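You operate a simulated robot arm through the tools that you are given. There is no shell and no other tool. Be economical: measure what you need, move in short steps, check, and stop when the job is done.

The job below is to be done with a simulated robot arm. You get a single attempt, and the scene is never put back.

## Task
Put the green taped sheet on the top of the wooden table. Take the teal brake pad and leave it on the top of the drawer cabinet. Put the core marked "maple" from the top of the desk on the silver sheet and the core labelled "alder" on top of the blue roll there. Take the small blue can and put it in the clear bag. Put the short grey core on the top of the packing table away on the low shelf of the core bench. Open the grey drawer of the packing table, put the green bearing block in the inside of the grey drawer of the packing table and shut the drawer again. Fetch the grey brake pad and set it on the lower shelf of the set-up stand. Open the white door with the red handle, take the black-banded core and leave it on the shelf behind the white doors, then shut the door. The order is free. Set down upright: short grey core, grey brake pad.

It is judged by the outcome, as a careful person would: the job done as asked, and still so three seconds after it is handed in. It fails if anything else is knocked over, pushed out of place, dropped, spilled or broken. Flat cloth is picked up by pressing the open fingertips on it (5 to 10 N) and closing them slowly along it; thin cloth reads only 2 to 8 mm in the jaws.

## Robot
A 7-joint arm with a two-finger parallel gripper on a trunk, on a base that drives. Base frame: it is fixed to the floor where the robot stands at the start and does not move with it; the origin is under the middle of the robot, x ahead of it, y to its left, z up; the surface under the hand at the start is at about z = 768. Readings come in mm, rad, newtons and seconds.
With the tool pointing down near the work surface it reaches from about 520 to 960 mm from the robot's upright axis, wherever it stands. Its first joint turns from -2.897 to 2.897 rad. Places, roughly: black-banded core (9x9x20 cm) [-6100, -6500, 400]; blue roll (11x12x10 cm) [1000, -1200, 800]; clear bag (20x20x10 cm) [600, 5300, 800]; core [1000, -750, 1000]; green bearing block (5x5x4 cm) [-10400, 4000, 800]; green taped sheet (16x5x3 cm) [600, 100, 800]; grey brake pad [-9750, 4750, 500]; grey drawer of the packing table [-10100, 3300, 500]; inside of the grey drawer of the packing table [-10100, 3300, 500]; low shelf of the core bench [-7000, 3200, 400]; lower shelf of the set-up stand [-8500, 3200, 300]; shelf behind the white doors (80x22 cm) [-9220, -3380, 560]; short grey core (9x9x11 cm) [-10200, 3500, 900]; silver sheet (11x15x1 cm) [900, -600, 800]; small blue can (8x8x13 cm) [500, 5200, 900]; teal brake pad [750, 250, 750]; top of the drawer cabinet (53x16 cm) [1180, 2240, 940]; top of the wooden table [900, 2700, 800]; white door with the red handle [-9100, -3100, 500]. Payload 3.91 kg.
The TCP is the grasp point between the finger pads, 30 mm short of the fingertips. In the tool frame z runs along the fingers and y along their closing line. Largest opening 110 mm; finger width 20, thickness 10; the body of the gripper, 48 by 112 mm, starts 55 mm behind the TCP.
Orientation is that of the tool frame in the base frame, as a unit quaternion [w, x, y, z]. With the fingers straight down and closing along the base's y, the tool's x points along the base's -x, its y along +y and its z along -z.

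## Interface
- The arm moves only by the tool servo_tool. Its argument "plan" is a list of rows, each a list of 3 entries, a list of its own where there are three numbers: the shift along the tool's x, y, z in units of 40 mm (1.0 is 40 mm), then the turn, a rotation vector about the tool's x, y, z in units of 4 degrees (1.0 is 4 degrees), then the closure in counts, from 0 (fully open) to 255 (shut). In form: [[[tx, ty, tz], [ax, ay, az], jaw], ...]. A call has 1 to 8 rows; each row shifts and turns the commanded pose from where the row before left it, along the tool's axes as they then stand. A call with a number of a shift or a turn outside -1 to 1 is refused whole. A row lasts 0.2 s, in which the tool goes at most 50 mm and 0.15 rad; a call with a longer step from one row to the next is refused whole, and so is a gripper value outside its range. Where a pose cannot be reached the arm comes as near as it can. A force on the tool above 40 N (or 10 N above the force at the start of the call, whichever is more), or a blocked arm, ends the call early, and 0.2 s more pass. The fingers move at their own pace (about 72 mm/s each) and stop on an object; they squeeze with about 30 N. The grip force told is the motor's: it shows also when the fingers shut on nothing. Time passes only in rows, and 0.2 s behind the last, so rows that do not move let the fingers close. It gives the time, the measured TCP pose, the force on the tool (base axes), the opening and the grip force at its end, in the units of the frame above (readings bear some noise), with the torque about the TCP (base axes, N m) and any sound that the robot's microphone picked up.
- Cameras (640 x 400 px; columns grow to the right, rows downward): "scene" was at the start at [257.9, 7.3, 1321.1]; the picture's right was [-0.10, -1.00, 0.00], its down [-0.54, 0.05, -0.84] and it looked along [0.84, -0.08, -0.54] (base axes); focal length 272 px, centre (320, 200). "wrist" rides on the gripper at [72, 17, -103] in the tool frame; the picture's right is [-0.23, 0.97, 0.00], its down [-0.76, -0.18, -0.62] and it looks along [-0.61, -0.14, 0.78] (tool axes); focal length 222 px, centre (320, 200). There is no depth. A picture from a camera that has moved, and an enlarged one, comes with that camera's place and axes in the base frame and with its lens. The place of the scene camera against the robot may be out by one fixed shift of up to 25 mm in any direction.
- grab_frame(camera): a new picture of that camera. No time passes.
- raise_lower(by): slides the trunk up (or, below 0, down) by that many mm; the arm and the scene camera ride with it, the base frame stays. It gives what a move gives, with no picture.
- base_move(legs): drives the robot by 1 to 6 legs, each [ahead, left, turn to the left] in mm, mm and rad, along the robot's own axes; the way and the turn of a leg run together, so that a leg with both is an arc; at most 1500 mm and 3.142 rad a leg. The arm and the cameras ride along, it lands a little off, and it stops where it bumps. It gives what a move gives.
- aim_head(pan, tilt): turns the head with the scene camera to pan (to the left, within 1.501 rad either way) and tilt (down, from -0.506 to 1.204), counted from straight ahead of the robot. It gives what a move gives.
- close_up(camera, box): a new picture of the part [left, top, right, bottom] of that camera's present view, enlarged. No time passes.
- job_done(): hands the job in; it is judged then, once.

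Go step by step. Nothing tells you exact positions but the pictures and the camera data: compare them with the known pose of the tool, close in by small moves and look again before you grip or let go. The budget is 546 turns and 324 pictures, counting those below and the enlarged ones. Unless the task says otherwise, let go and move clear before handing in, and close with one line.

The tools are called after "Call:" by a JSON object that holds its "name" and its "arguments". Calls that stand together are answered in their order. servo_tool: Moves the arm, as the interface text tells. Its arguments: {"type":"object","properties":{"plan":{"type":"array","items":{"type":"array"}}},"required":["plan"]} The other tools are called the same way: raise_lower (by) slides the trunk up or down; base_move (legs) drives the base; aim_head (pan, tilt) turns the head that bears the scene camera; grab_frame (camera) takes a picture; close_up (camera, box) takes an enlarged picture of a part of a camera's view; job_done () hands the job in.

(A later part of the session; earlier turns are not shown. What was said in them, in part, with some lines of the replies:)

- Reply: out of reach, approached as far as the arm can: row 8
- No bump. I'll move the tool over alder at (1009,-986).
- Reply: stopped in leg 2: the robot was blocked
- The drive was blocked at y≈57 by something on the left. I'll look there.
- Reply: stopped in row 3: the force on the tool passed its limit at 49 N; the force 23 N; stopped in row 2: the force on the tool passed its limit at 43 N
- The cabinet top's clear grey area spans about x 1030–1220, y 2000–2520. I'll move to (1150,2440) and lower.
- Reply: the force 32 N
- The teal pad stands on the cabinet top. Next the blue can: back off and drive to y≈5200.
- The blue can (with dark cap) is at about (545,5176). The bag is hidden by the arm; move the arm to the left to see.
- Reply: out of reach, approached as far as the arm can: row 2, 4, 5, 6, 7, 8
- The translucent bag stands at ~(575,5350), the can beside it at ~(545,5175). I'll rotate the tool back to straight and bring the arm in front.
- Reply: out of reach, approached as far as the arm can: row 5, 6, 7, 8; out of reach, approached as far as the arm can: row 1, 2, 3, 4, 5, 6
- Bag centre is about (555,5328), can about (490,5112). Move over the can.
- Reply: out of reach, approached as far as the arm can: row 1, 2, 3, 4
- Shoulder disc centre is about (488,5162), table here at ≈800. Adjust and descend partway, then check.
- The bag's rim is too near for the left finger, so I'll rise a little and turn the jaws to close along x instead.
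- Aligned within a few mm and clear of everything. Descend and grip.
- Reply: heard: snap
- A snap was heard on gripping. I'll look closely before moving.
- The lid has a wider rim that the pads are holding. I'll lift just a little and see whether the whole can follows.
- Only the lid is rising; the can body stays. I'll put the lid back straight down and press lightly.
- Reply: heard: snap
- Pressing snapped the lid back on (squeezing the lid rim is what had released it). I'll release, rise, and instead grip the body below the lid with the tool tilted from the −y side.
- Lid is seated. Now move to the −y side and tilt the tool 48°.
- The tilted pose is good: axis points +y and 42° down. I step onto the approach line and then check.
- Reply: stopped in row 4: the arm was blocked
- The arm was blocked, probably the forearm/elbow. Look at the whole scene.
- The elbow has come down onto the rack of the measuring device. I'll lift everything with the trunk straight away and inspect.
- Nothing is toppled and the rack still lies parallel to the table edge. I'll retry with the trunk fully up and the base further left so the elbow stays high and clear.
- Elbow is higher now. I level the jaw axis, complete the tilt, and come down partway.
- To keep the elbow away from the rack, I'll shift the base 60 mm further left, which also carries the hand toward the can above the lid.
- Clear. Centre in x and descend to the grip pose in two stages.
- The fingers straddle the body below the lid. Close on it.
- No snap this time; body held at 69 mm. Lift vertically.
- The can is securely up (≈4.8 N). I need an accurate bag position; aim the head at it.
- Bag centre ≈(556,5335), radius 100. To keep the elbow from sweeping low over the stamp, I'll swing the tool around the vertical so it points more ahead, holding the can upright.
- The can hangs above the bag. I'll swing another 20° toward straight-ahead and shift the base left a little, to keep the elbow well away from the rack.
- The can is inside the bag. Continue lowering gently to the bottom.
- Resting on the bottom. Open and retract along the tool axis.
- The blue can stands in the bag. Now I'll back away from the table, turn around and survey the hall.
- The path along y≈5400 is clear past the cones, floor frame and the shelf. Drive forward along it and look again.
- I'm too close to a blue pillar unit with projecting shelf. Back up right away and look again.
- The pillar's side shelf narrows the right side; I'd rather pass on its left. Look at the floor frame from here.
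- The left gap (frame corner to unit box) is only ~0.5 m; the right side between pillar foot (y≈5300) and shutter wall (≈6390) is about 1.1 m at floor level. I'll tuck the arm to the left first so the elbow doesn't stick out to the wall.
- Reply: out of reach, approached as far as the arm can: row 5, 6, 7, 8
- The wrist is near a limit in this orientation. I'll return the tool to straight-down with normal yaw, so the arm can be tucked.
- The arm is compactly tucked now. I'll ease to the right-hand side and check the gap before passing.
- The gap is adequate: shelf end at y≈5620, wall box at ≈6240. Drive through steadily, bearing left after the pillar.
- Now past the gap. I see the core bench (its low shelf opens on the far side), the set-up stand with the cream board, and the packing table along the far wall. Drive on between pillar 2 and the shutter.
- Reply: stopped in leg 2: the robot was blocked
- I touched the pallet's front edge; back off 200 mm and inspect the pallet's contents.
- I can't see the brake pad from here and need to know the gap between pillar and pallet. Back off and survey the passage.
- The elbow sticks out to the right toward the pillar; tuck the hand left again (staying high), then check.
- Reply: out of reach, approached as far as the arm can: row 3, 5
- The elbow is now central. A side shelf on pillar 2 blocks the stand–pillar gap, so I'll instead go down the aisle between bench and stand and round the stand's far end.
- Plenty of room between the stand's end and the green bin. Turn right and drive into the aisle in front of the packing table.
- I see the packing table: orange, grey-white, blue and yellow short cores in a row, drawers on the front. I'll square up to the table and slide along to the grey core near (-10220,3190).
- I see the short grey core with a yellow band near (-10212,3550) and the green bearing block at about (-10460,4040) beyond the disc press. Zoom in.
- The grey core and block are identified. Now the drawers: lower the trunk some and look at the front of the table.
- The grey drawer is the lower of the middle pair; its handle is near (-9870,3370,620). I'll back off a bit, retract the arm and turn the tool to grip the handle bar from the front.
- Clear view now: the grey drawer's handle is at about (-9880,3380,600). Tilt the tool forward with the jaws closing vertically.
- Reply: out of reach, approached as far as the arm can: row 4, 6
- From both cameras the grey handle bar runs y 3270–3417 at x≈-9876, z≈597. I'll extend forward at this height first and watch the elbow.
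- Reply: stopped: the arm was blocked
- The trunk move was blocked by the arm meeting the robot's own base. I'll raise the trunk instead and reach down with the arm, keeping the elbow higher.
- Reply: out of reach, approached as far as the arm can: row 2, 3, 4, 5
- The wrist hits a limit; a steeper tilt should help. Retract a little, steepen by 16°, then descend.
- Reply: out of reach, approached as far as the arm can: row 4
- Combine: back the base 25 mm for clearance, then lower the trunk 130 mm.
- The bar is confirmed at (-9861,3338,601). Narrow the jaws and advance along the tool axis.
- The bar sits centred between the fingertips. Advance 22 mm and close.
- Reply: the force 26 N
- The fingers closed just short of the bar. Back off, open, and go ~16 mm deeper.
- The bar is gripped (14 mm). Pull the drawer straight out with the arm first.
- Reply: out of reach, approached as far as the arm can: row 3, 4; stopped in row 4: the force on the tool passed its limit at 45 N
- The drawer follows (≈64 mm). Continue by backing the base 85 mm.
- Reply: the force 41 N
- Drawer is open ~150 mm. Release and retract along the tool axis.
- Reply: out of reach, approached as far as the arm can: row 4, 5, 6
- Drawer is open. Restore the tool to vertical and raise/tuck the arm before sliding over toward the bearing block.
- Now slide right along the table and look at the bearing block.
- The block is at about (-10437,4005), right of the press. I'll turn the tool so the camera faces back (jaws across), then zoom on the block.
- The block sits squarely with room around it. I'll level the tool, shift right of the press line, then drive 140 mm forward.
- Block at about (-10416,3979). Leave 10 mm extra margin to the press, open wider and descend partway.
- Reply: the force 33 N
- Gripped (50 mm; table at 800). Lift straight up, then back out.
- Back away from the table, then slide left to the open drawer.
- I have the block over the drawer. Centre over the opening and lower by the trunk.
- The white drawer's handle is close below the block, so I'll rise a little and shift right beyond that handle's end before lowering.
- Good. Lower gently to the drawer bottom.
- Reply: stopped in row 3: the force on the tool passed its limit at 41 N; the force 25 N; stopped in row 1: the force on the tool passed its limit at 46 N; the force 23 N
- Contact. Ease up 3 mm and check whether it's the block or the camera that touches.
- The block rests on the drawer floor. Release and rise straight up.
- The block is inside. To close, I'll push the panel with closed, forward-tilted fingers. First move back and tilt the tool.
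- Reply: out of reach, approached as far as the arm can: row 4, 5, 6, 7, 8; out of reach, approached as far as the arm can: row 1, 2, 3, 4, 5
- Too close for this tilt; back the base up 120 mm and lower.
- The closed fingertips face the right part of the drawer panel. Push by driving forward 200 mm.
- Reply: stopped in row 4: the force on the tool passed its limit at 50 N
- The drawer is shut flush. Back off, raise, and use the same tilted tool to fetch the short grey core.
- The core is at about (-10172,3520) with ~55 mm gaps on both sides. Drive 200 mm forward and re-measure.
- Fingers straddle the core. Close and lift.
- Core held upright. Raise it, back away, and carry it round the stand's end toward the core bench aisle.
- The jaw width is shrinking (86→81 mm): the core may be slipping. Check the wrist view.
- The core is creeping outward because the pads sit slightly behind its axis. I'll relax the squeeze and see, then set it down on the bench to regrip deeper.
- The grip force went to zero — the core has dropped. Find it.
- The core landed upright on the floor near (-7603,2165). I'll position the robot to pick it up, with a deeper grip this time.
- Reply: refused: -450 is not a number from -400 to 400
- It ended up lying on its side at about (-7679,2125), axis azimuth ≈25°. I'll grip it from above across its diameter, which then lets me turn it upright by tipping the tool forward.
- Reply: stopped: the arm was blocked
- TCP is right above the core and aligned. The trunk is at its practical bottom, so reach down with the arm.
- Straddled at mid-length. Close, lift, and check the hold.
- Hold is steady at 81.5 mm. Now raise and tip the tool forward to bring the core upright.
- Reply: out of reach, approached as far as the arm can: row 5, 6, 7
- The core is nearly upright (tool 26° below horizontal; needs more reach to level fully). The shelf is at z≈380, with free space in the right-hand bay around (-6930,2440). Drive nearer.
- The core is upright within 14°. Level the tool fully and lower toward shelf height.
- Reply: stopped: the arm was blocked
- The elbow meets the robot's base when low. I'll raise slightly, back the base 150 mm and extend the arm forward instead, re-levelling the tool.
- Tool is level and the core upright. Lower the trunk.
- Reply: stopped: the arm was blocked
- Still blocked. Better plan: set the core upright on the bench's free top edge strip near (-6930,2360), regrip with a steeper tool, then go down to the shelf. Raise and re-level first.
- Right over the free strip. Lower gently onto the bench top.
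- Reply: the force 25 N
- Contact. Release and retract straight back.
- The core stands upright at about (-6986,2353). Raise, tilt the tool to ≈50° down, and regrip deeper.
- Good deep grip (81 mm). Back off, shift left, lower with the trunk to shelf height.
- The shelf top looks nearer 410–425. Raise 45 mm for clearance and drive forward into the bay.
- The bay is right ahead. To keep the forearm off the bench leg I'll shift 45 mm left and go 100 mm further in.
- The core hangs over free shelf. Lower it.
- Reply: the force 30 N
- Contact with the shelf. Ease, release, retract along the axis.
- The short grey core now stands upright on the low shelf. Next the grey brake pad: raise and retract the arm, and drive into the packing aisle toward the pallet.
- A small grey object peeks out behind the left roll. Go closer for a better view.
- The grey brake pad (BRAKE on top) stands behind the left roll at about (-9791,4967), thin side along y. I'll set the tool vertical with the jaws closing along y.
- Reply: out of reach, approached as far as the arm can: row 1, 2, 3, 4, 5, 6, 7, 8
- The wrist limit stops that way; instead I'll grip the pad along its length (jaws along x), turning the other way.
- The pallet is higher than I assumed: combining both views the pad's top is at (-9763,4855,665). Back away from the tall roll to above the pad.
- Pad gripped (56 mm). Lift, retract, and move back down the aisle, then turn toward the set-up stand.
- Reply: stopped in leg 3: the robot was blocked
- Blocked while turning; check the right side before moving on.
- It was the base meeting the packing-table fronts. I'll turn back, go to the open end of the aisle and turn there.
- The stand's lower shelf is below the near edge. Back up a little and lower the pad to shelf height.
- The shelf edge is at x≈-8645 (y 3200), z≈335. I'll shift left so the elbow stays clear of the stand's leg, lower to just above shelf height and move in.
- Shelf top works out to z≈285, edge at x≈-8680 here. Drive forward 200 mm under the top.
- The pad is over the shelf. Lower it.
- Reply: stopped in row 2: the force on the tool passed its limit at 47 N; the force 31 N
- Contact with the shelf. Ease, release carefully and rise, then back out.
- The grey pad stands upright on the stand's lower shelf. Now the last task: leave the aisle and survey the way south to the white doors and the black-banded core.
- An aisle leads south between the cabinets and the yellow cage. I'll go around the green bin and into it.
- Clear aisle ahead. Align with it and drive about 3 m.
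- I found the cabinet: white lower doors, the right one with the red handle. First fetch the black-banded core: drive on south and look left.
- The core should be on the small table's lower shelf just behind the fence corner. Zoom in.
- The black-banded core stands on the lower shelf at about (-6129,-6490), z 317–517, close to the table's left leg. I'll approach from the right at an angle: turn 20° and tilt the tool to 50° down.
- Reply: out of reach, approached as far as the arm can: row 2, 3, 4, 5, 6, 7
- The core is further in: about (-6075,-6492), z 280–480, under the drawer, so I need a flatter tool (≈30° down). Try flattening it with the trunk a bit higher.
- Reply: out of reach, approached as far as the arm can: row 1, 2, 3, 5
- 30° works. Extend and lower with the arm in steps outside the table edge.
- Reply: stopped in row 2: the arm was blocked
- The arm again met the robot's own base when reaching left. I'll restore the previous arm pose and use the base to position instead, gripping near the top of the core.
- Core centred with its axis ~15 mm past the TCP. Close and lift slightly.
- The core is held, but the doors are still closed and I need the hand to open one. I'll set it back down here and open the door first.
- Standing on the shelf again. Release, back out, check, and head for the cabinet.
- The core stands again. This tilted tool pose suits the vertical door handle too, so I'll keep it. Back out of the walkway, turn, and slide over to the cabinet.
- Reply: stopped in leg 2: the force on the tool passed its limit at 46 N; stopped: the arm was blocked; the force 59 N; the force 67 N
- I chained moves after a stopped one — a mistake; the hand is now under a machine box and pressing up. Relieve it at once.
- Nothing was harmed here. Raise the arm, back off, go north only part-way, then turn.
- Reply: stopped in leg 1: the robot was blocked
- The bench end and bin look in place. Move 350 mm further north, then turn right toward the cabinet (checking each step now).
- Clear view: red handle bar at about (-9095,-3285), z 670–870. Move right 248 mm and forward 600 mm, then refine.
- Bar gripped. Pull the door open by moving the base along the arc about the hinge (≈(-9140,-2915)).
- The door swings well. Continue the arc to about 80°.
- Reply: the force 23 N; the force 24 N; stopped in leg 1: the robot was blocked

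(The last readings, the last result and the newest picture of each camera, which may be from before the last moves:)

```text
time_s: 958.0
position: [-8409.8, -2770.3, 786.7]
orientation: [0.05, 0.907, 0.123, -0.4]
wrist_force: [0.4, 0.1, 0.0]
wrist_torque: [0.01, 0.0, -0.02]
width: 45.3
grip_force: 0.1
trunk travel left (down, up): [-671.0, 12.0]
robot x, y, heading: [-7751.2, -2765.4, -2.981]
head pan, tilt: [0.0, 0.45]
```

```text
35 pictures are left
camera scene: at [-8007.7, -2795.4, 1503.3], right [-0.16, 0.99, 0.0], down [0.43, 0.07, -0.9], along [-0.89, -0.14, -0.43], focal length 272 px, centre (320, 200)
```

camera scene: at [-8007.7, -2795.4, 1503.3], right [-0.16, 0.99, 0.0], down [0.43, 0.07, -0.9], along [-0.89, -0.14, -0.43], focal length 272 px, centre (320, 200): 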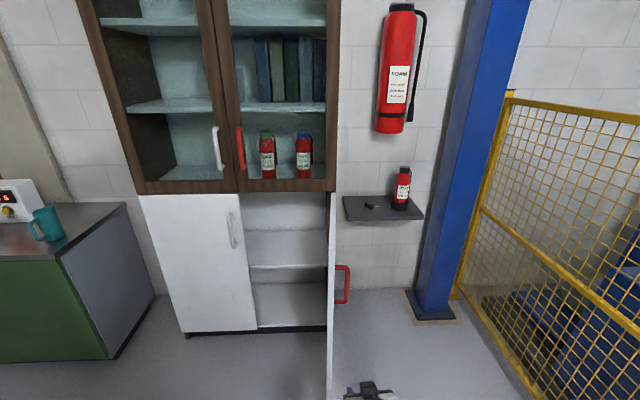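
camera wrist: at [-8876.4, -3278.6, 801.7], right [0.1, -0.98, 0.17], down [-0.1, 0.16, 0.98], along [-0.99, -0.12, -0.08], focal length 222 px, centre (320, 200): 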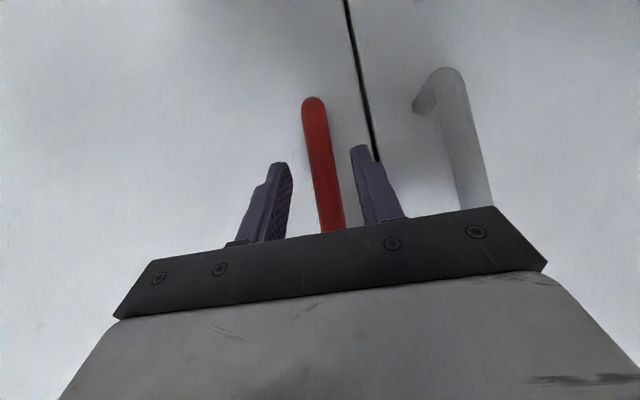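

The door is open at 90° and the shelf is visible. Now fetch the core: retrace the way, step by step.

Call:
{"name": "base_move", "arguments": {"legs": [[0, 1450, 0], [0, 1450, 0]]}}

```text
time_s: 980.4
position: [-7953.8, -5633.6, 786.3]
orientation: [0.05, 0.907, 0.124, -0.399]
wrist_force: [0.0, -0.4, -0.2]
wrist_torque: [0.0, 0.0, -0.02]
width: 45.4
grip_force: 0.0
trunk travel left (down, up): [-671.0, 12.0]
robot x, y, heading: [-7292.4, -5629.4, -2.979]
head pan, tilt: [0.0, 0.45]
```

Call:
{"name": "base_move", "arguments": {"legs": [[0, 0, 1.56], [0, 0, 1.565]]}}

```text
time_s: 988.7
position: [-6632.1, -5627.0, 786.8]
orientation: [0.4, -0.124, 0.907, 0.05]
wrist_force: [-1.1, -0.8, 0.2]
wrist_torque: [0.0, 0.0, 0.02]
width: 45.1
grip_force: 0.1
trunk travel left (down, up): [-671.0, 12.0]
robot x, y, heading: [-7289.0, -5628.9, 0.16]
head pan, tilt: [0.0, 0.45]
```

Call:
{"name": "base_move", "arguments": {"legs": [[0, -1010, -0.012]]}}

Call:
{"name": "raise_lower", "arguments": {"by": -345}}

Call:
{"name": "servo_tool", "arguments": {"plan": [[[0, 0, 0.3], [0, -0.8, 0], 20], [[0, 0, 0.4], [0, -0.8, 0], 20], [[0, 0, 0.4], [0, -0.8, 0], 20], [[0, 0, 0], [0, -0.7, 0], 20]]}}

```text
time_s: 994.1
position: [-6521.5, -6329.7, 785.6]
orientation: [0.4, -0.112, 0.908, 0.043]
wrist_force: [-1.0, 0.9, -0.2]
wrist_torque: [-0.01, 0.01, -0.04]
width: 45.1
grip_force: 0.2
trunk travel left (down, up): [-671.0, 12.0]
robot x, y, heading: [-7184.0, -6315.7, 0.139]
head pan, tilt: [0.0, 0.45]
stopped in leg 1: the robot was blocked; the commanded pose is now the measured one
```

```text
time_s: 997.5
position: [-6520.6, -6330.0, 441.2]
orientation: [0.401, -0.113, 0.908, 0.044]
wrist_force: [0.3, 0.4, 0.1]
wrist_torque: [0.0, 0.02, -0.01]
width: 45.6
grip_force: 0.1
trunk travel left (down, up): [-326.0, 357.0]
robot x, y, heading: [-7186.8, -6315.1, 0.134]
head pan, tilt: [0.0, 0.45]
```

```text
time_s: 998.7
position: [-6493.7, -6330.1, 425.1]
orientation: [0.48, -0.187, 0.857, 0.015]
wrist_force: [-0.7, 0.9, 0.4]
wrist_torque: [-0.01, 0.02, 0.01]
width: 101.4
grip_force: 0.1
trunk travel left (down, up): [-326.0, 357.0]
robot x, y, heading: [-7183.4, -6315.3, 0.141]
head pan, tilt: [0.0, 0.45]
stopped in row 4: the arm was blocked; the commanded pose is now the measured one
```

The base met the fence post behind. Raise slightly, level the tool, then move forward before continuing right.

Call:
{"name": "raise_lower", "arguments": {"by": 40}}

Call:
{"name": "servo_tool", "arguments": {"plan": [[[-0.05, 0, 0.1], [-0.13, -0.22, 0.83], 20], [[-0.05, 0, 0.1], [-0.13, -0.22, 0.83], 20], [[0, 0, 0.1], [-0.13, -0.22, 0.83], 20], [[0, 0, 0], [0, 0, 0], 20]]}}

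Call:
{"name": "base_move", "arguments": {"legs": [[180, 0, 0]]}}

```text
time_s: 999.5
position: [-6494.4, -6332.0, 450.5]
orientation: [0.477, -0.179, 0.86, 0.023]
wrist_force: [0.8, -0.2, -0.5]
wrist_torque: [0.0, -0.01, 0.02]
width: 101.5
grip_force: 0.0
trunk travel left (down, up): [-366.0, 317.0]
robot x, y, heading: [-7186.4, -6317.4, 0.133]
head pan, tilt: [0.0, 0.45]
```

```text
time_s: 1000.5
position: [-6482.5, -6329.4, 449.6]
orientation: [0.491, -0.109, 0.861, 0.079]
wrist_force: [0.2, 0.2, -0.2]
wrist_torque: [-0.01, 0.02, -0.02]
width: 101.5
grip_force: 0.1
trunk travel left (down, up): [-366.0, 317.0]
robot x, y, heading: [-7186.3, -6312.8, 0.138]
head pan, tilt: [0.0, 0.45]
```

```text
time_s: 1002.0
position: [-6305.1, -6304.6, 449.9]
orientation: [0.491, -0.109, 0.861, 0.079]
wrist_force: [0.5, -0.4, -0.1]
wrist_torque: [-0.01, 0.0, 0.03]
width: 101.3
grip_force: 0.0
trunk travel left (down, up): [-366.0, 317.0]
robot x, y, heading: [-7005.4, -6295.5, 0.139]
head pan, tilt: [0.0, 0.45]
```

Call:
{"name": "base_move", "arguments": {"legs": [[-75, 0, 0], [0, -305, 0]]}}

Call:
{"name": "grab_frame", "arguments": {"camera": "wrist"}}

```text
time_s: 1005.6
position: [-6338.4, -6616.5, 448.9]
orientation: [0.492, -0.109, 0.86, 0.079]
wrist_force: [-0.1, -0.2, -0.7]
wrist_torque: [0.01, 0.02, -0.01]
width: 101.4
grip_force: 0.1
trunk travel left (down, up): [-366.0, 317.0]
robot x, y, heading: [-7036.4, -6603.3, 0.14]
head pan, tilt: [0.0, 0.45]
```

```text
34 pictures are left
camera wrist: at [-6463.9, -6633.2, 438.0], right [-0.15, 0.96, 0.22], down [-0.09, -0.24, 0.97], along [0.98, 0.12, 0.12], focal length 222 px, centre (320, 200)
```

wrist: 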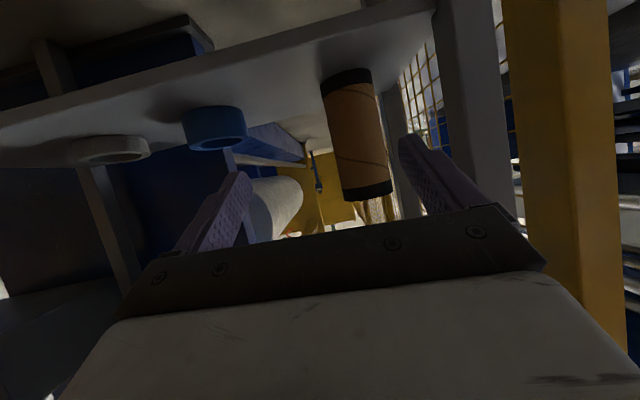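

Call:
{"name": "raise_lower", "arguments": {"by": 10}}

Call:
{"name": "base_move", "arguments": {"legs": [[0, 78, 0], [175, 0, 0]]}}

Call:
{"name": "grab_frame", "arguments": {"camera": "wrist"}}

```text
time_s: 1006.2
position: [-6338.5, -6616.8, 457.8]
orientation: [0.491, -0.11, 0.86, 0.079]
wrist_force: [0.2, -0.1, -0.9]
wrist_torque: [-0.01, -0.03, -0.01]
width: 101.6
grip_force: 0.0
trunk travel left (down, up): [-376.0, 307.0]
robot x, y, heading: [-7037.6, -6599.0, 0.139]
head pan, tilt: [0.0, 0.45]
```

```text
time_s: 1008.6
position: [-6175.8, -6513.9, 458.1]
orientation: [0.491, -0.11, 0.861, 0.08]
wrist_force: [-0.2, -0.3, 0.3]
wrist_torque: [0.04, 0.03, 0.01]
width: 101.3
grip_force: 0.0
trunk travel left (down, up): [-376.0, 307.0]
robot x, y, heading: [-6881.5, -6501.9, 0.134]
head pan, tilt: [0.0, 0.45]
```

```text
33 pictures are left
camera wrist: at [-6301.1, -6532.0, 448.0], right [-0.15, 0.96, 0.22], down [-0.09, -0.24, 0.97], along [0.98, 0.12, 0.12], focal length 222 px, centre (320, 200)
```

wrist: 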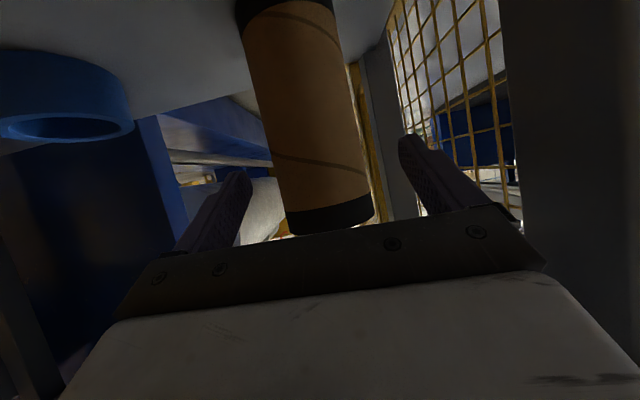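

Same view as before. Forward 70 mm, close, lift slightly.

Call:
{"name": "base_move", "arguments": {"legs": [[70, 0, 0]]}}

Call:
{"name": "servo_tool", "arguments": {"plan": [[[0, 0, 0], [0, 0, 0], 50], [[0, 0, 0], [0, 0, 0], 110], [[0, 0, 0], [0, 0, 0], 170], [[0, 0, 0], [0, 0, 0], 170], [[0, 0, 0], [0, 0, 0], 170]]}}

Call:
{"name": "raise_lower", "arguments": {"by": 20}}

Call:
{"name": "grab_frame", "arguments": {"camera": "wrist"}}

```text
time_s: 1009.6
position: [-6106.3, -6506.0, 458.5]
orientation: [0.491, -0.109, 0.86, 0.079]
wrist_force: [0.4, -0.1, 0.2]
wrist_torque: [0.06, 0.02, -0.02]
width: 101.3
grip_force: 0.1
trunk travel left (down, up): [-376.0, 307.0]
robot x, y, heading: [-6809.7, -6492.6, 0.141]
head pan, tilt: [0.0, 0.45]
```

```text
time_s: 1010.8
position: [-6107.2, -6505.1, 458.2]
orientation: [0.491, -0.11, 0.86, 0.08]
wrist_force: [0.1, 0.8, 0.1]
wrist_torque: [0.0, -0.09, 0.03]
width: 84.4
grip_force: 29.9
trunk travel left (down, up): [-376.0, 307.0]
robot x, y, heading: [-6806.1, -6493.6, 0.14]
head pan, tilt: [0.0, 0.45]
```

```text
time_s: 1011.5
position: [-6104.1, -6504.0, 478.5]
orientation: [0.49, -0.11, 0.861, 0.079]
wrist_force: [0.2, 0.6, -2.4]
wrist_torque: [-0.04, 0.04, -0.02]
width: 84.3
grip_force: 29.7
trunk travel left (down, up): [-396.0, 287.0]
robot x, y, heading: [-6807.7, -6490.8, 0.132]
head pan, tilt: [0.0, 0.45]
```

```text
32 pictures are left
camera wrist: at [-6231.2, -6522.1, 467.7], right [-0.15, 0.96, 0.22], down [-0.09, -0.24, 0.97], along [0.98, 0.12, 0.12], focal length 222 px, centre (320, 200)
```

wrist: 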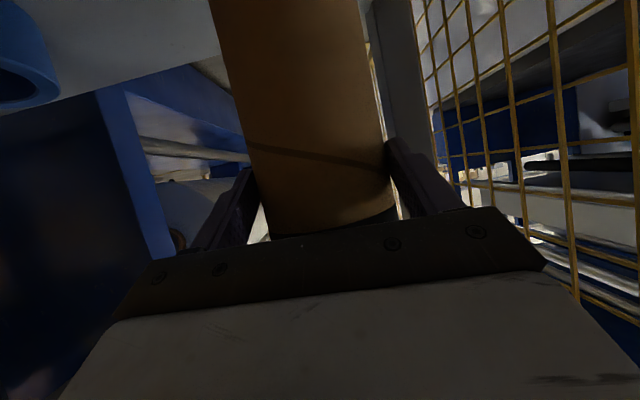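

Held (84 mm, 2.4 N). Back straight out, raise, and carry it north.

Call:
{"name": "base_move", "arguments": {"legs": [[-250, 0, 0]]}}

Call:
{"name": "raise_lower", "arguments": {"by": 285}}

Call:
{"name": "base_move", "arguments": {"legs": [[-60, 0, 0], [0, 830, 0]]}}

```text
time_s: 1013.3
position: [-6351.3, -6538.2, 477.1]
orientation: [0.49, -0.111, 0.861, 0.08]
wrist_force: [-0.7, -0.1, -3.3]
wrist_torque: [0.02, 0.04, 0.0]
width: 84.3
grip_force: 30.5
trunk travel left (down, up): [-396.0, 287.0]
robot x, y, heading: [-7053.7, -6528.6, 0.138]
head pan, tilt: [0.0, 0.45]
```

```text
time_s: 1016.1
position: [-6353.2, -6537.9, 763.1]
orientation: [0.491, -0.11, 0.86, 0.08]
wrist_force: [-0.3, 0.3, -3.3]
wrist_torque: [-0.02, 0.09, -0.01]
width: 84.3
grip_force: 29.8
trunk travel left (down, up): [-681.0, 2.0]
robot x, y, heading: [-7056.0, -6527.1, 0.138]
head pan, tilt: [0.0, 0.45]
```

```text
time_s: 1017.2
position: [-6400.4, -6543.5, 761.2]
orientation: [0.489, -0.114, 0.861, 0.081]
wrist_force: [-0.1, 0.0, -2.0]
wrist_torque: [-0.03, 0.03, 0.02]
width: 84.0
grip_force: 30.0
trunk travel left (down, up): [-681.0, 2.0]
robot x, y, heading: [-7105.4, -6530.7, 0.148]
head pan, tilt: [0.0, 0.45]
stopped in leg 1: the robot was blocked; the commanded pose is now the measured one
```

Call:
{"name": "base_move", "arguments": {"legs": [[20, 0, 0], [0, 850, 0]]}}

```text
time_s: 1024.6
position: [-6504.6, -5700.8, 763.4]
orientation: [0.489, -0.114, 0.861, 0.082]
wrist_force: [-0.1, 0.1, -2.5]
wrist_torque: [-0.04, 0.09, -0.01]
width: 83.9
grip_force: 30.3
trunk travel left (down, up): [-681.0, 2.0]
robot x, y, heading: [-7206.1, -5695.9, 0.148]
head pan, tilt: [0.0, 0.45]
```

Now turn right half a turn and slide north to the cabinet.

Call:
{"name": "base_move", "arguments": {"legs": [[-60, 0, 0], [0, 0, -1.555], [0, 0, -1.565]]}}

```text
time_s: 1033.3
position: [-7967.4, -5702.6, 762.7]
orientation: [0.085, 0.86, 0.119, -0.49]
wrist_force: [0.2, -0.1, -2.3]
wrist_torque: [0.05, -0.07, -0.01]
width: 83.7
grip_force: 29.6
trunk travel left (down, up): [-681.0, 2.0]
robot x, y, heading: [-7268.5, -5702.5, -2.984]
head pan, tilt: [0.0, 0.45]
```

Call:
{"name": "base_move", "arguments": {"legs": [[0, -1400, 0], [0, -1270, 0]]}}

Call:
{"name": "aim_head", "arguments": {"pan": 0.0, "tilt": 0.5}}

Call:
{"name": "grab_frame", "arguments": {"camera": "scene"}}

```text
time_s: 1054.0
position: [-8402.2, -3080.4, 762.7]
orientation: [0.085, 0.859, 0.12, -0.49]
wrist_force: [0.1, -0.3, -2.8]
wrist_torque: [0.03, -0.04, 0.0]
width: 83.6
grip_force: 29.3
trunk travel left (down, up): [-681.0, 2.0]
robot x, y, heading: [-7701.3, -3078.4, -2.976]
head pan, tilt: [0.0, 0.45]
```

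```text
time_s: 1054.6
position: [-8402.4, -3080.5, 762.8]
orientation: [0.085, 0.86, 0.12, -0.489]
wrist_force: [-0.3, -0.7, -2.4]
wrist_torque: [0.02, -0.08, 0.0]
width: 83.0
grip_force: 30.4
trunk travel left (down, up): [-681.0, 2.0]
robot x, y, heading: [-7697.4, -3079.6, -2.979]
head pan, tilt: [0.0, 0.499]
```

```text
31 pictures are left
camera scene: at [-7959.3, -3102.4, 1508.6], right [-0.16, 0.99, 0.0], down [0.47, 0.08, -0.88], along [-0.87, -0.14, -0.48], focal length 272 px, centre (320, 200)
```

scene: 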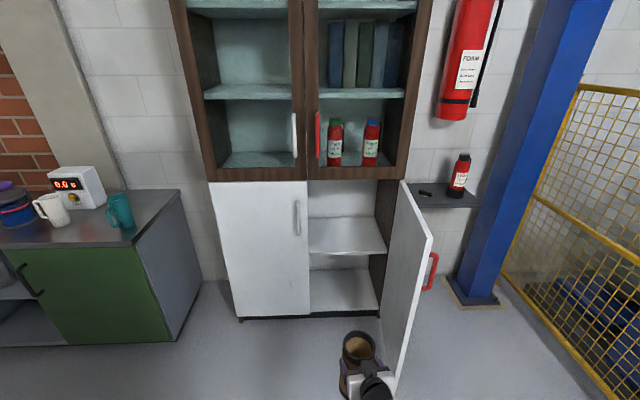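

The right compartment is open; shelf front edge at z≈563, opening y -3347…-2942. Align and drive in partway.

Call:
{"name": "base_move", "arguments": {"legs": [[0, -55, 0], [600, 0, 0]]}}

Call:
{"name": "grab_frame", "arguments": {"camera": "scene"}}

Call:
{"name": "grab_frame", "arguments": {"camera": "wrist"}}

```text
time_s: 1058.8
position: [-9005.7, -3123.1, 761.9]
orientation: [0.086, 0.859, 0.12, -0.49]
wrist_force: [-0.1, -0.3, -3.0]
wrist_torque: [0.03, -0.06, -0.02]
width: 83.4
grip_force: 30.6
trunk travel left (down, up): [-681.0, 2.0]
robot x, y, heading: [-8305.3, -3119.6, -2.978]
head pan, tilt: [0.0, 0.499]
```

```text
30 pictures are left
camera scene: at [-8563.2, -3146.3, 1508.4], right [-0.16, 0.99, 0.0], down [0.47, 0.08, -0.88], along [-0.87, -0.14, -0.48], focal length 272 px, centre (320, 200)
```

scene: 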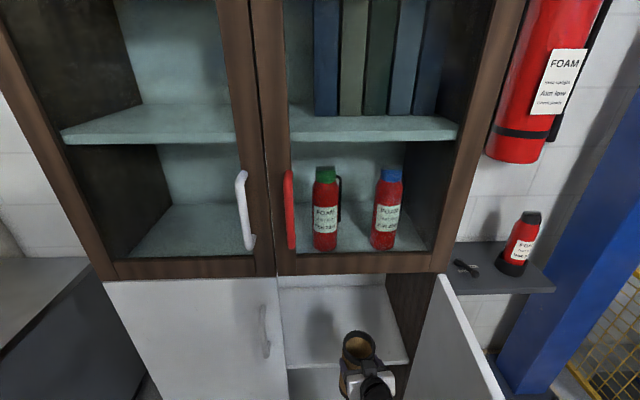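

```text
29 pictures are left
camera wrist: at [-8880.4, -3104.0, 752.4], right [0.17, -0.96, 0.22], down [0.08, 0.24, 0.97], along [-0.98, -0.15, 0.12], focal length 222 px, centre (320, 200)
```

wrist: 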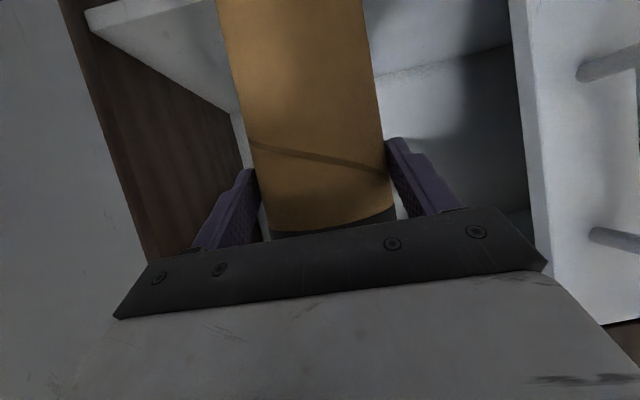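

Call:
{"name": "servo_tool", "arguments": {"plan": [[[-0.5, 0, -0.3], [0, 0, 0], 170], [[0, 0, 0], [0, 0, 0], 170]]}}

Call:
{"name": "base_move", "arguments": {"legs": [[120, 0, 0]]}}

Call:
{"name": "grab_frame", "arguments": {"camera": "wrist"}}

Call:
{"name": "grab_frame", "arguments": {"camera": "scene"}}

```text
time_s: 1059.3
position: [-9005.0, -3124.2, 785.3]
orientation: [0.086, 0.86, 0.121, -0.489]
wrist_force: [-0.6, 0.2, -1.4]
wrist_torque: [0.0, -0.06, -0.02]
width: 83.5
grip_force: 30.2
trunk travel left (down, up): [-681.0, 2.0]
robot x, y, heading: [-8306.2, -3121.6, -2.982]
head pan, tilt: [0.0, 0.499]
```

```text
time_s: 1060.8
position: [-9126.0, -3140.0, 785.4]
orientation: [0.084, 0.86, 0.118, -0.489]
wrist_force: [0.9, -0.5, -1.8]
wrist_torque: [0.02, -0.07, -0.06]
width: 83.3
grip_force: 30.2
trunk travel left (down, up): [-681.0, 2.0]
robot x, y, heading: [-8427.3, -3139.0, -2.978]
head pan, tilt: [0.0, 0.499]
stopped in leg 1: the robot was blocked; the commanded pose is now the measured one
```

```text
28 pictures are left
camera wrist: at [-9001.4, -3120.5, 774.9], right [0.16, -0.96, 0.22], down [0.08, 0.24, 0.97], along [-0.98, -0.14, 0.12], focal length 222 px, centre (320, 200)
```

wrist: 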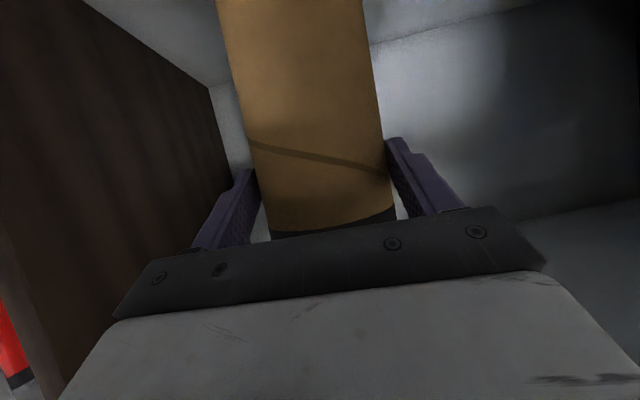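

```text
27 pictures are left
camera scene: at [-8683.9, -3165.9, 1508.6], right [-0.16, 0.99, 0.0], down [0.47, 0.08, -0.88], along [-0.87, -0.14, -0.48], focal length 272 px, centre (320, 200)
```

scene: 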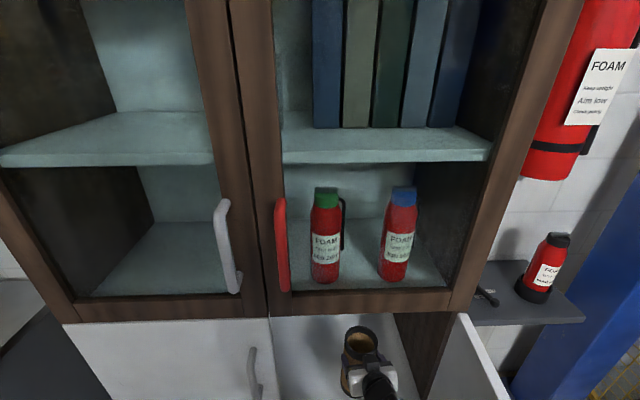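

The base stopped near its target; the core still needs ~65 mm further in, which I'll do with the arm.

Call:
{"name": "servo_tool", "arguments": {"plan": [[[-0.3, -0.05, 0.5], [0, 0, 0], 170], [[-0.3, -0.05, 0.5], [0, 0, 0], 170], [[-0.24, -0.05, 0.4], [0, 0, 0], 170], [[0, 0, 0], [0, 0, 0], 170]]}}

Call:
{"name": "grab_frame", "arguments": {"camera": "wrist"}}

```text
time_s: 1061.8
position: [-9193.0, -3152.6, 792.4]
orientation: [0.085, 0.858, 0.119, -0.492]
wrist_force: [0.6, 0.4, 0.1]
wrist_torque: [0.05, -0.14, -0.01]
width: 83.6
grip_force: 29.9
trunk travel left (down, up): [-681.0, 2.0]
robot x, y, heading: [-8429.6, -3140.8, -2.977]
head pan, tilt: [0.0, 0.499]
```

```text
26 pictures are left
camera wrist: at [-9067.3, -3133.7, 781.1], right [0.17, -0.96, 0.22], down [0.09, 0.24, 0.97], along [-0.98, -0.14, 0.13], focal length 222 px, centre (320, 200)
```

wrist: 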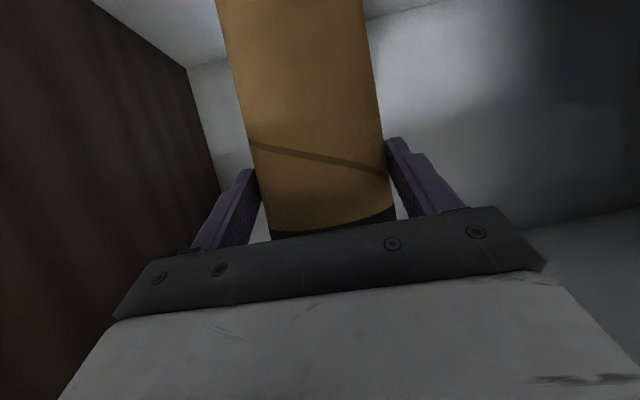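

Call:
{"name": "servo_tool", "arguments": {"plan": [[[0.2, 0, 0.12], [0, 0, 0], 170], [[0.2, 0, 0.12], [0, 0, 0], 170], [[0, 0, 0], [0, 0, 0], 170]]}}

Call:
{"name": "servo_tool", "arguments": {"plan": [[[0.2, 0, 0.12], [0, 0, 0], 170], [[0.1, 0, 0.06], [0, 0, 0], 170], [[0, 0, 0], [0, 0, 0], 170]]}}

```text
time_s: 1062.6
position: [-9191.3, -3153.3, 767.3]
orientation: [0.083, 0.86, 0.118, -0.489]
wrist_force: [-0.5, 0.2, -1.6]
wrist_torque: [0.01, -0.11, -0.03]
width: 83.4
grip_force: 30.2
trunk travel left (down, up): [-681.0, 2.0]
robot x, y, heading: [-8422.9, -3143.8, -2.978]
head pan, tilt: [0.0, 0.499]
```

```text
time_s: 1063.4
position: [-9190.6, -3153.8, 753.7]
orientation: [0.084, 0.86, 0.118, -0.489]
wrist_force: [-0.5, 0.0, -2.1]
wrist_torque: [0.01, -0.04, 0.02]
width: 83.5
grip_force: 30.0
trunk travel left (down, up): [-681.0, 2.0]
robot x, y, heading: [-8424.1, -3143.0, -2.982]
head pan, tilt: [0.0, 0.499]
```

Call:
{"name": "servo_tool", "arguments": {"plan": [[[0.12, 0, 0.07], [0, 0, 0], 170], [[0.1, 0, 0.06], [0, 0, 0], 170], [[0, 0, 0], [0, 0, 0], 170]]}}

Call:
{"name": "servo_tool", "arguments": {"plan": [[[0.08, 0, 0.05], [0, 0, 0], 170], [[0.08, 0, 0.05], [0, 0, 0], 170], [[0, 0, 0], [0, 0, 0], 170]]}}

```text
time_s: 1064.2
position: [-9191.6, -3154.7, 741.9]
orientation: [0.083, 0.86, 0.118, -0.489]
wrist_force: [0.1, -0.7, -3.0]
wrist_torque: [0.03, -0.07, 0.01]
width: 83.7
grip_force: 29.7
trunk travel left (down, up): [-681.0, 2.0]
robot x, y, heading: [-8427.1, -3139.1, -2.978]
head pan, tilt: [0.0, 0.499]
```

```text
time_s: 1065.0
position: [-9190.5, -3154.1, 735.1]
orientation: [0.083, 0.861, 0.118, -0.489]
wrist_force: [0.0, -0.5, -2.3]
wrist_torque: [0.03, -0.08, 0.01]
width: 83.4
grip_force: 29.8
trunk travel left (down, up): [-681.0, 2.0]
robot x, y, heading: [-8428.1, -3141.2, -2.975]
head pan, tilt: [0.0, 0.499]
```

Call:
{"name": "servo_tool", "arguments": {"plan": [[[0.08, 0, 0.05], [0, 0, 0], 170], [[0.08, 0, 0.05], [0, 0, 0], 170], [[0, 0, 0], [0, 0, 0], 170]]}}

Call:
{"name": "servo_tool", "arguments": {"plan": [[[0.08, 0, 0.05], [0, 0, 0], 170], [[0.08, 0, 0.05], [0, 0, 0], 170], [[0, 0, 0], [0, 0, 0], 170]]}}

```text
time_s: 1065.8
position: [-9191.0, -3154.4, 726.3]
orientation: [0.084, 0.86, 0.117, -0.49]
wrist_force: [0.0, 0.7, -2.6]
wrist_torque: [0.04, -0.07, 0.01]
width: 83.3
grip_force: 29.8
trunk travel left (down, up): [-681.0, 2.0]
robot x, y, heading: [-8423.9, -3140.2, -2.982]
head pan, tilt: [0.0, 0.499]
```

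```text
time_s: 1066.6
position: [-9191.5, -3154.6, 718.8]
orientation: [0.083, 0.861, 0.118, -0.488]
wrist_force: [-0.6, 0.1, -2.3]
wrist_torque: [0.02, -0.05, 0.03]
width: 83.3
grip_force: 29.3
trunk travel left (down, up): [-681.0, 2.0]
robot x, y, heading: [-8425.7, -3140.9, -2.978]
head pan, tilt: [0.0, 0.499]
```

Call:
{"name": "servo_tool", "arguments": {"plan": [[[0.08, 0, 0.05], [0, 0, 0], 170], [[0.08, 0, 0.05], [0, 0, 0], 170], [[0, 0, 0], [0, 0, 0], 170]]}}

Call:
{"name": "grab_frame", "arguments": {"camera": "scene"}}

```text
time_s: 1067.4
position: [-9191.1, -3155.3, 711.1]
orientation: [0.084, 0.86, 0.118, -0.489]
wrist_force: [0.2, 0.2, -2.5]
wrist_torque: [0.05, -0.05, 0.0]
width: 83.6
grip_force: 30.5
trunk travel left (down, up): [-681.0, 2.0]
robot x, y, heading: [-8423.8, -3140.0, -2.978]
head pan, tilt: [0.0, 0.499]
```

```text
25 pictures are left
camera scene: at [-8684.2, -3166.0, 1508.5], right [-0.16, 0.99, 0.0], down [0.47, 0.08, -0.88], along [-0.87, -0.14, -0.48], focal length 272 px, centre (320, 200)
```

scene: 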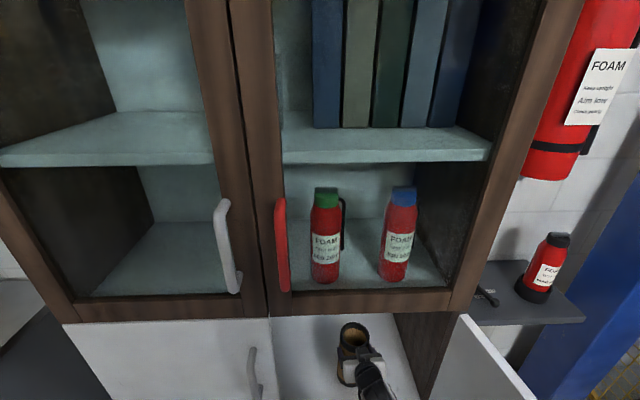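

Call:
{"name": "servo_tool", "arguments": {"plan": [[[0.08, 0, 0.05], [0, 0, 0], 170], [[0.08, 0, 0.05], [0, 0, 0], 170], [[0.08, 0, 0.05], [0, 0, 0], 170], [[0, 0, 0], [0, 0, 0], 170]]}}

Call:
{"name": "servo_tool", "arguments": {"plan": [[[0.08, 0, 0.05], [0, 0, 0], 170], [[0.08, 0, 0.05], [0, 0, 0], 170], [[0.08, 0, 0.05], [0, 0, 0], 170], [[0, 0, 0], [0, 0, 0], 170]]}}

```text
time_s: 1068.4
position: [-9191.5, -3158.6, 707.7]
orientation: [0.086, 0.857, 0.12, -0.494]
wrist_force: [7.0, -3.8, 33.7]
wrist_torque: [0.2, 0.97, 0.05]
width: 83.8
grip_force: 30.4
trunk travel left (down, up): [-681.0, 2.0]
robot x, y, heading: [-8423.1, -3143.6, -2.98]
head pan, tilt: [0.0, 0.499]
```

```text
time_s: 1069.4
position: [-9190.7, -3158.3, 695.6]
orientation: [0.086, 0.857, 0.119, -0.494]
wrist_force: [8.2, -3.4, 34.9]
wrist_torque: [0.3, 0.67, -0.06]
width: 83.9
grip_force: 30.4
trunk travel left (down, up): [-681.0, 2.0]
robot x, y, heading: [-8424.5, -3139.0, -2.976]
head pan, tilt: [0.0, 0.499]
```

Contact; the grip slid a little on the core. Ease up, release and check before withdrawing.

Call:
{"name": "servo_tool", "arguments": {"plan": [[[-0.1, 0, -0.06], [0, 0, 0], 170], [[0, 0, 0], [0, 0, 0], 100], [[0, 0, 0], [0, 0, 0], 40], [[0, 0, 0], [0, 0, 0], 10], [[0, 0, 0], [0, 0, 0], 0]]}}

Call:
{"name": "grab_frame", "arguments": {"camera": "wrist"}}

```text
time_s: 1070.6
position: [-9192.2, -3155.6, 693.6]
orientation: [0.084, 0.861, 0.118, -0.488]
wrist_force: [0.5, -0.2, -0.1]
wrist_torque: [-0.01, -0.03, 0.0]
width: 109.8
grip_force: 0.1
trunk travel left (down, up): [-681.0, 2.0]
robot x, y, heading: [-8427.0, -3137.0, -2.974]
head pan, tilt: [0.0, 0.499]
```

```text
24 pictures are left
camera wrist: at [-9066.5, -3136.4, 684.5], right [0.16, -0.96, 0.22], down [0.08, 0.24, 0.97], along [-0.98, -0.14, 0.12], focal length 222 px, centre (320, 200)
```

wrist: 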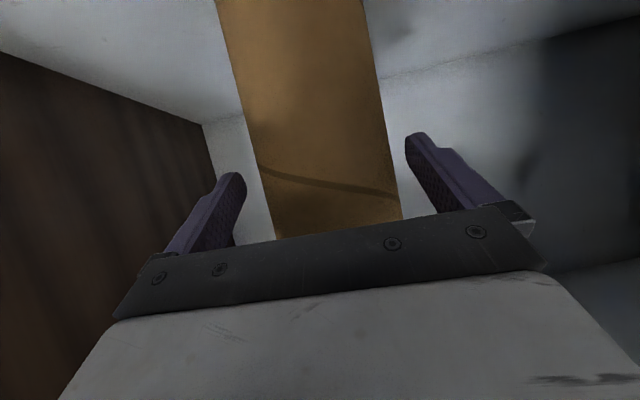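

The core stands free. Withdraw horizontally along the pointing direction, then back off.

Call:
{"name": "servo_tool", "arguments": {"plan": [[[0.3, 0, -0.5], [0, 0, 0], 0], [[0.5, 0, -0.86], [0, 0, 0], 0], [[0.5, 0, -0.86], [0, 0, 0], 0]]}}

Call:
{"name": "base_move", "arguments": {"legs": [[-450, 0, 0]]}}

Call:
{"name": "grab_frame", "arguments": {"camera": "scene"}}

```text
time_s: 1071.6
position: [-9104.7, -3178.5, 701.2]
orientation: [0.117, 0.849, 0.143, -0.495]
wrist_force: [-0.2, -0.2, 0.2]
wrist_torque: [0.0, 0.01, -0.02]
width: 110.1
grip_force: 0.0
trunk travel left (down, up): [-681.0, 2.0]
robot x, y, heading: [-8426.9, -3138.7, -2.976]
head pan, tilt: [0.0, 0.499]
stopped in row 3: the arm was blocked; the commanded pose is now the measured one
```

```text
time_s: 1074.3
position: [-8661.3, -3106.3, 701.4]
orientation: [0.118, 0.849, 0.144, -0.495]
wrist_force: [0.2, 0.2, -0.3]
wrist_torque: [-0.01, 0.03, 0.01]
width: 110.0
grip_force: 0.1
trunk travel left (down, up): [-681.0, 2.0]
robot x, y, heading: [-7984.8, -3067.7, -2.982]
head pan, tilt: [0.0, 0.499]
```

```text
23 pictures are left
camera scene: at [-8240.0, -3093.6, 1508.7], right [-0.16, 0.99, 0.0], down [0.47, 0.08, -0.88], along [-0.87, -0.14, -0.48], focal length 272 px, centre (320, 200)
```

scene: 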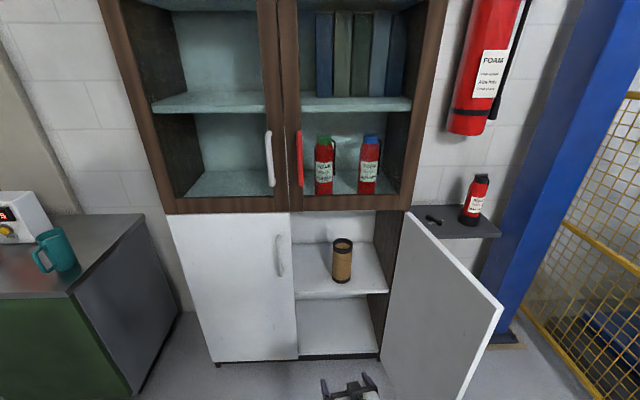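

The core is upright on the shelf. Now shut the door: it stands ~106° open with its outer face to the right, so I'll close the jaws, go round to the right of its edge and push it shut. First move back and right.

Call:
{"name": "servo_tool", "arguments": {"plan": [[[0, 0, 0], [0, 0, 0], 255], [[0, 0, 0], [0, 0, 0], 255], [[0, 0, 0], [0, 0, 0], 255]]}}

Call:
{"name": "base_move", "arguments": {"legs": [[-170, 0, 0], [0, -540, 0]]}}

Call:
{"name": "grab_frame", "arguments": {"camera": "scene"}}

```text
time_s: 1075.1
position: [-8662.3, -3107.4, 702.0]
orientation: [0.118, 0.849, 0.144, -0.495]
wrist_force: [0.9, -0.4, -0.3]
wrist_torque: [0.0, 0.0, 0.02]
width: 0.0
grip_force: 3.2
trunk travel left (down, up): [-681.0, 2.0]
robot x, y, heading: [-7984.3, -3069.8, -2.978]
head pan, tilt: [0.0, 0.499]
```

```text
time_s: 1080.8
position: [-8582.3, -2545.3, 701.5]
orientation: [0.119, 0.849, 0.144, -0.494]
wrist_force: [-0.1, 0.0, 0.0]
wrist_torque: [0.02, -0.04, -0.01]
width: 0.0
grip_force: 30.0
trunk travel left (down, up): [-681.0, 2.0]
robot x, y, heading: [-7902.1, -2508.0, -2.977]
head pan, tilt: [0.0, 0.499]
```

```text
22 pictures are left
camera scene: at [-8160.0, -2532.1, 1508.6], right [-0.16, 0.99, 0.0], down [0.47, 0.08, -0.88], along [-0.87, -0.14, -0.48], focal length 272 px, centre (320, 200)
```

scene: 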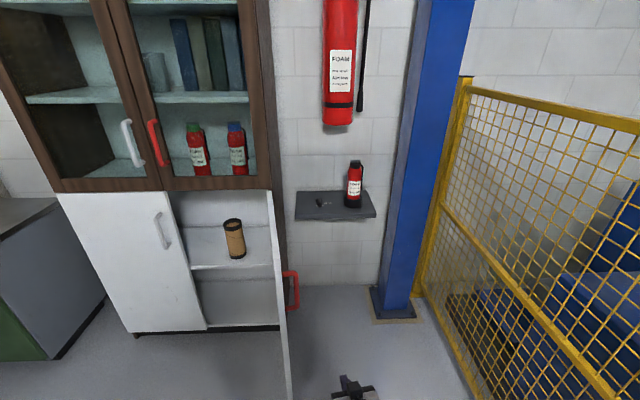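

Call:
{"name": "base_move", "arguments": {"legs": [[250, 0, 0], [0, 230, 0]]}}

Call:
{"name": "grab_frame", "arguments": {"camera": "scene"}}

```text
time_s: 1084.6
position: [-8786.1, -2811.4, 702.3]
orientation: [0.119, 0.849, 0.145, -0.495]
wrist_force: [-0.6, 0.0, -0.1]
wrist_torque: [-0.03, -0.01, 0.02]
width: 0.4
grip_force: 29.9
trunk travel left (down, up): [-681.0, 2.0]
robot x, y, heading: [-8106.1, -2765.8, -2.98]
head pan, tilt: [0.0, 0.499]
```

```text
21 pictures are left
camera scene: at [-8365.6, -2798.5, 1508.6], right [-0.16, 0.99, 0.0], down [0.47, 0.08, -0.88], along [-0.87, -0.14, -0.48], focal length 272 px, centre (320, 200)
```

scene: 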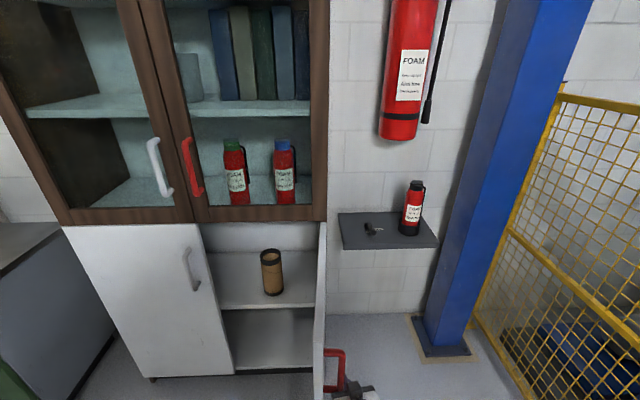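

Call:
{"name": "base_move", "arguments": {"legs": [[0, 90, 0], [45, 155, 0]]}}

Call:
{"name": "grab_frame", "arguments": {"camera": "scene"}}

```text
time_s: 1087.4
position: [-8789.9, -3061.0, 702.2]
orientation: [0.119, 0.848, 0.145, -0.495]
wrist_force: [-0.3, 0.6, -0.1]
wrist_torque: [0.04, -0.01, -0.02]
width: 0.0
grip_force: 29.8
trunk travel left (down, up): [-681.0, 2.0]
robot x, y, heading: [-8113.2, -3020.7, -2.98]
head pan, tilt: [0.0, 0.499]
```

```text
20 pictures are left
camera scene: at [-8370.6, -3047.0, 1508.6], right [-0.16, 0.99, 0.0], down [0.47, 0.08, -0.88], along [-0.87, -0.14, -0.48], focal length 272 px, centre (320, 200)
```

scene: 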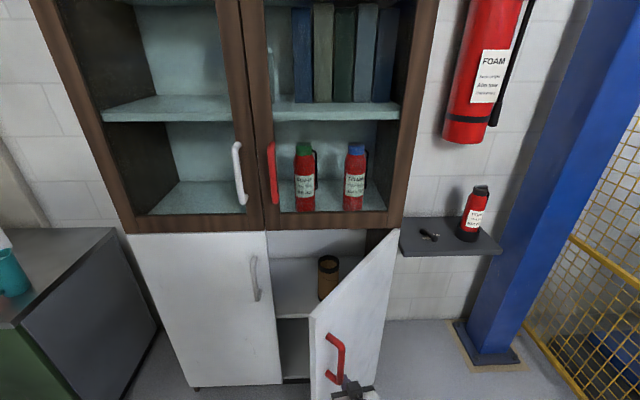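

Working well: the door is half closed. Continue.

Call:
{"name": "base_move", "arguments": {"legs": [[120, 110, 0], [70, 20, 0]]}}

Call:
{"name": "grab_frame", "arguments": {"camera": "scene"}}

```text
time_s: 1089.6
position: [-8958.0, -3219.5, 701.9]
orientation: [0.118, 0.849, 0.144, -0.494]
wrist_force: [0.5, -1.1, -0.3]
wrist_torque: [0.01, 0.03, 0.02]
width: 0.0
grip_force: 30.6
trunk travel left (down, up): [-681.0, 2.0]
robot x, y, heading: [-8275.6, -3182.6, -2.974]
head pan, tilt: [0.0, 0.499]
```

```text
19 pictures are left
camera scene: at [-8537.8, -3205.9, 1508.4], right [-0.16, 0.99, 0.0], down [0.47, 0.08, -0.88], along [-0.87, -0.14, -0.48], focal length 272 px, centre (320, 200)
```

scene: 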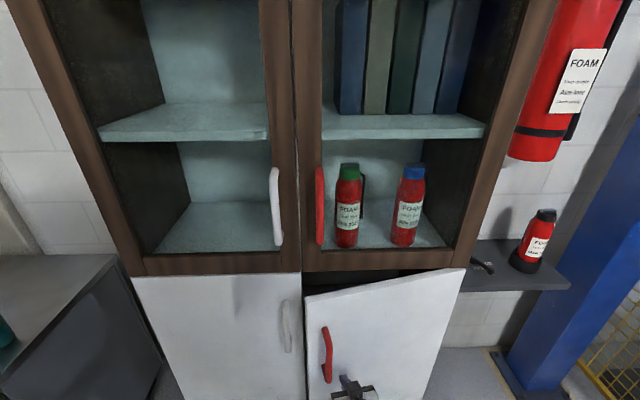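

Call:
{"name": "base_move", "arguments": {"legs": [[60, 0, 0]]}}

Call:
{"name": "servo_tool", "arguments": {"plan": [[[-0.1, 0, 0.17], [0, 0, 0], 255], [[-0.1, 0, 0.17], [0, 0, 0], 255], [[-0.1, 0, 0.17], [0, 0, 0], 255], [[-0.1, 0, 0.17], [0, 0, 0], 255], [[-0.1, 0, 0.17], [0, 0, 0], 255], [[-0.1, 0, 0.17], [0, 0, 0], 255]]}}

Call:
{"name": "grab_frame", "arguments": {"camera": "scene"}}

```text
time_s: 1090.5
position: [-9016.7, -3229.9, 700.5]
orientation: [0.118, 0.849, 0.144, -0.494]
wrist_force: [-0.5, 0.9, 0.4]
wrist_torque: [0.01, 0.03, 0.0]
width: 0.0
grip_force: 29.7
trunk travel left (down, up): [-681.0, 2.0]
robot x, y, heading: [-8337.4, -3189.5, -2.98]
head pan, tilt: [0.0, 0.499]
```

```text
time_s: 1091.8
position: [-9053.6, -3242.7, 704.2]
orientation: [0.118, 0.849, 0.144, -0.495]
wrist_force: [16.1, 2.8, 6.6]
wrist_torque: [0.02, 0.11, -0.04]
width: 0.0
grip_force: 29.9
trunk travel left (down, up): [-681.0, 2.0]
robot x, y, heading: [-8335.8, -3189.0, -2.977]
head pan, tilt: [0.0, 0.499]
stopped in row 6: the force on the tool passed its limit at 46 N (the readings are from after the stop); the commanded pose is now the measured one
```

```text
18 pictures are left
camera scene: at [-8594.1, -3214.7, 1508.9], right [-0.16, 0.99, 0.0], down [0.47, 0.08, -0.88], along [-0.87, -0.14, -0.48], focal length 272 px, centre (320, 200)
```

scene: 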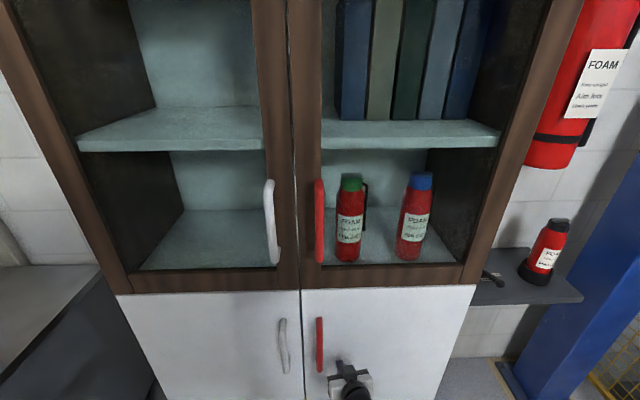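

The door is flush. Back away and verify it stays shut.

Call:
{"name": "servo_tool", "arguments": {"plan": [[[0.15, 0, -0.26], [0, 0, 0], 255], [[0.2, 0, -0.35], [0, 0, 0], 255]]}}

Call:
{"name": "base_move", "arguments": {"legs": [[-500, 0, 0]]}}

Call:
{"name": "grab_frame", "arguments": {"camera": "scene"}}

```text
time_s: 1092.5
position: [-9029.1, -3233.8, 701.5]
orientation: [0.118, 0.849, 0.144, -0.495]
wrist_force: [0.1, 0.9, 1.0]
wrist_torque: [0.02, -0.01, -0.01]
width: 0.0
grip_force: 29.7
trunk travel left (down, up): [-681.0, 2.0]
robot x, y, heading: [-8334.3, -3191.0, -2.979]
head pan, tilt: [0.0, 0.499]
```

```text
time_s: 1095.4
position: [-8533.9, -3151.1, 702.2]
orientation: [0.118, 0.849, 0.144, -0.495]
wrist_force: [-0.8, 0.3, -0.5]
wrist_torque: [0.0, 0.05, -0.04]
width: 0.0
grip_force: 29.8
trunk travel left (down, up): [-681.0, 2.0]
robot x, y, heading: [-7844.8, -3111.1, -2.985]
head pan, tilt: [0.0, 0.499]
```

```text
17 pictures are left
camera scene: at [-8101.2, -3133.9, 1508.7], right [-0.16, 0.99, 0.0], down [0.47, 0.08, -0.88], along [-0.87, -0.14, -0.48], focal length 272 px, centre (320, 200)
```

scene: 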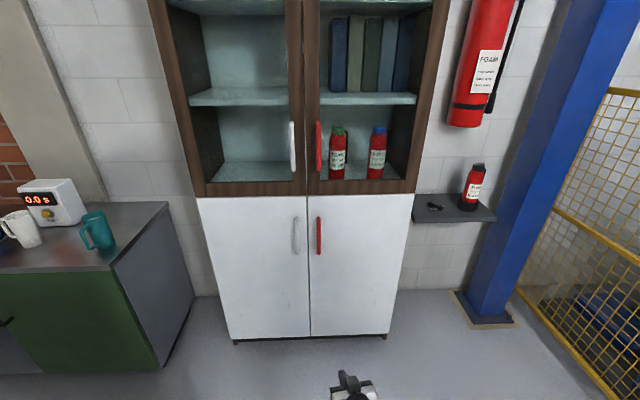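

The white doors are both shut, the hand is clear, and every item has been placed where asked, so I'm handing the job in.

Call:
{"name": "job_done", "arguments": {}}

```text
The job is handed in.
```

I handed the job in with every item in its place, and both the grey drawer and the white door are shut. On the way I dropped the short grey core on the floor once. I picked it up and stood it upright on the low shelf. I also popped the blue can's lid once and pressed it back on, and I bumped several fixtures lightly; nothing looked moved or broken.
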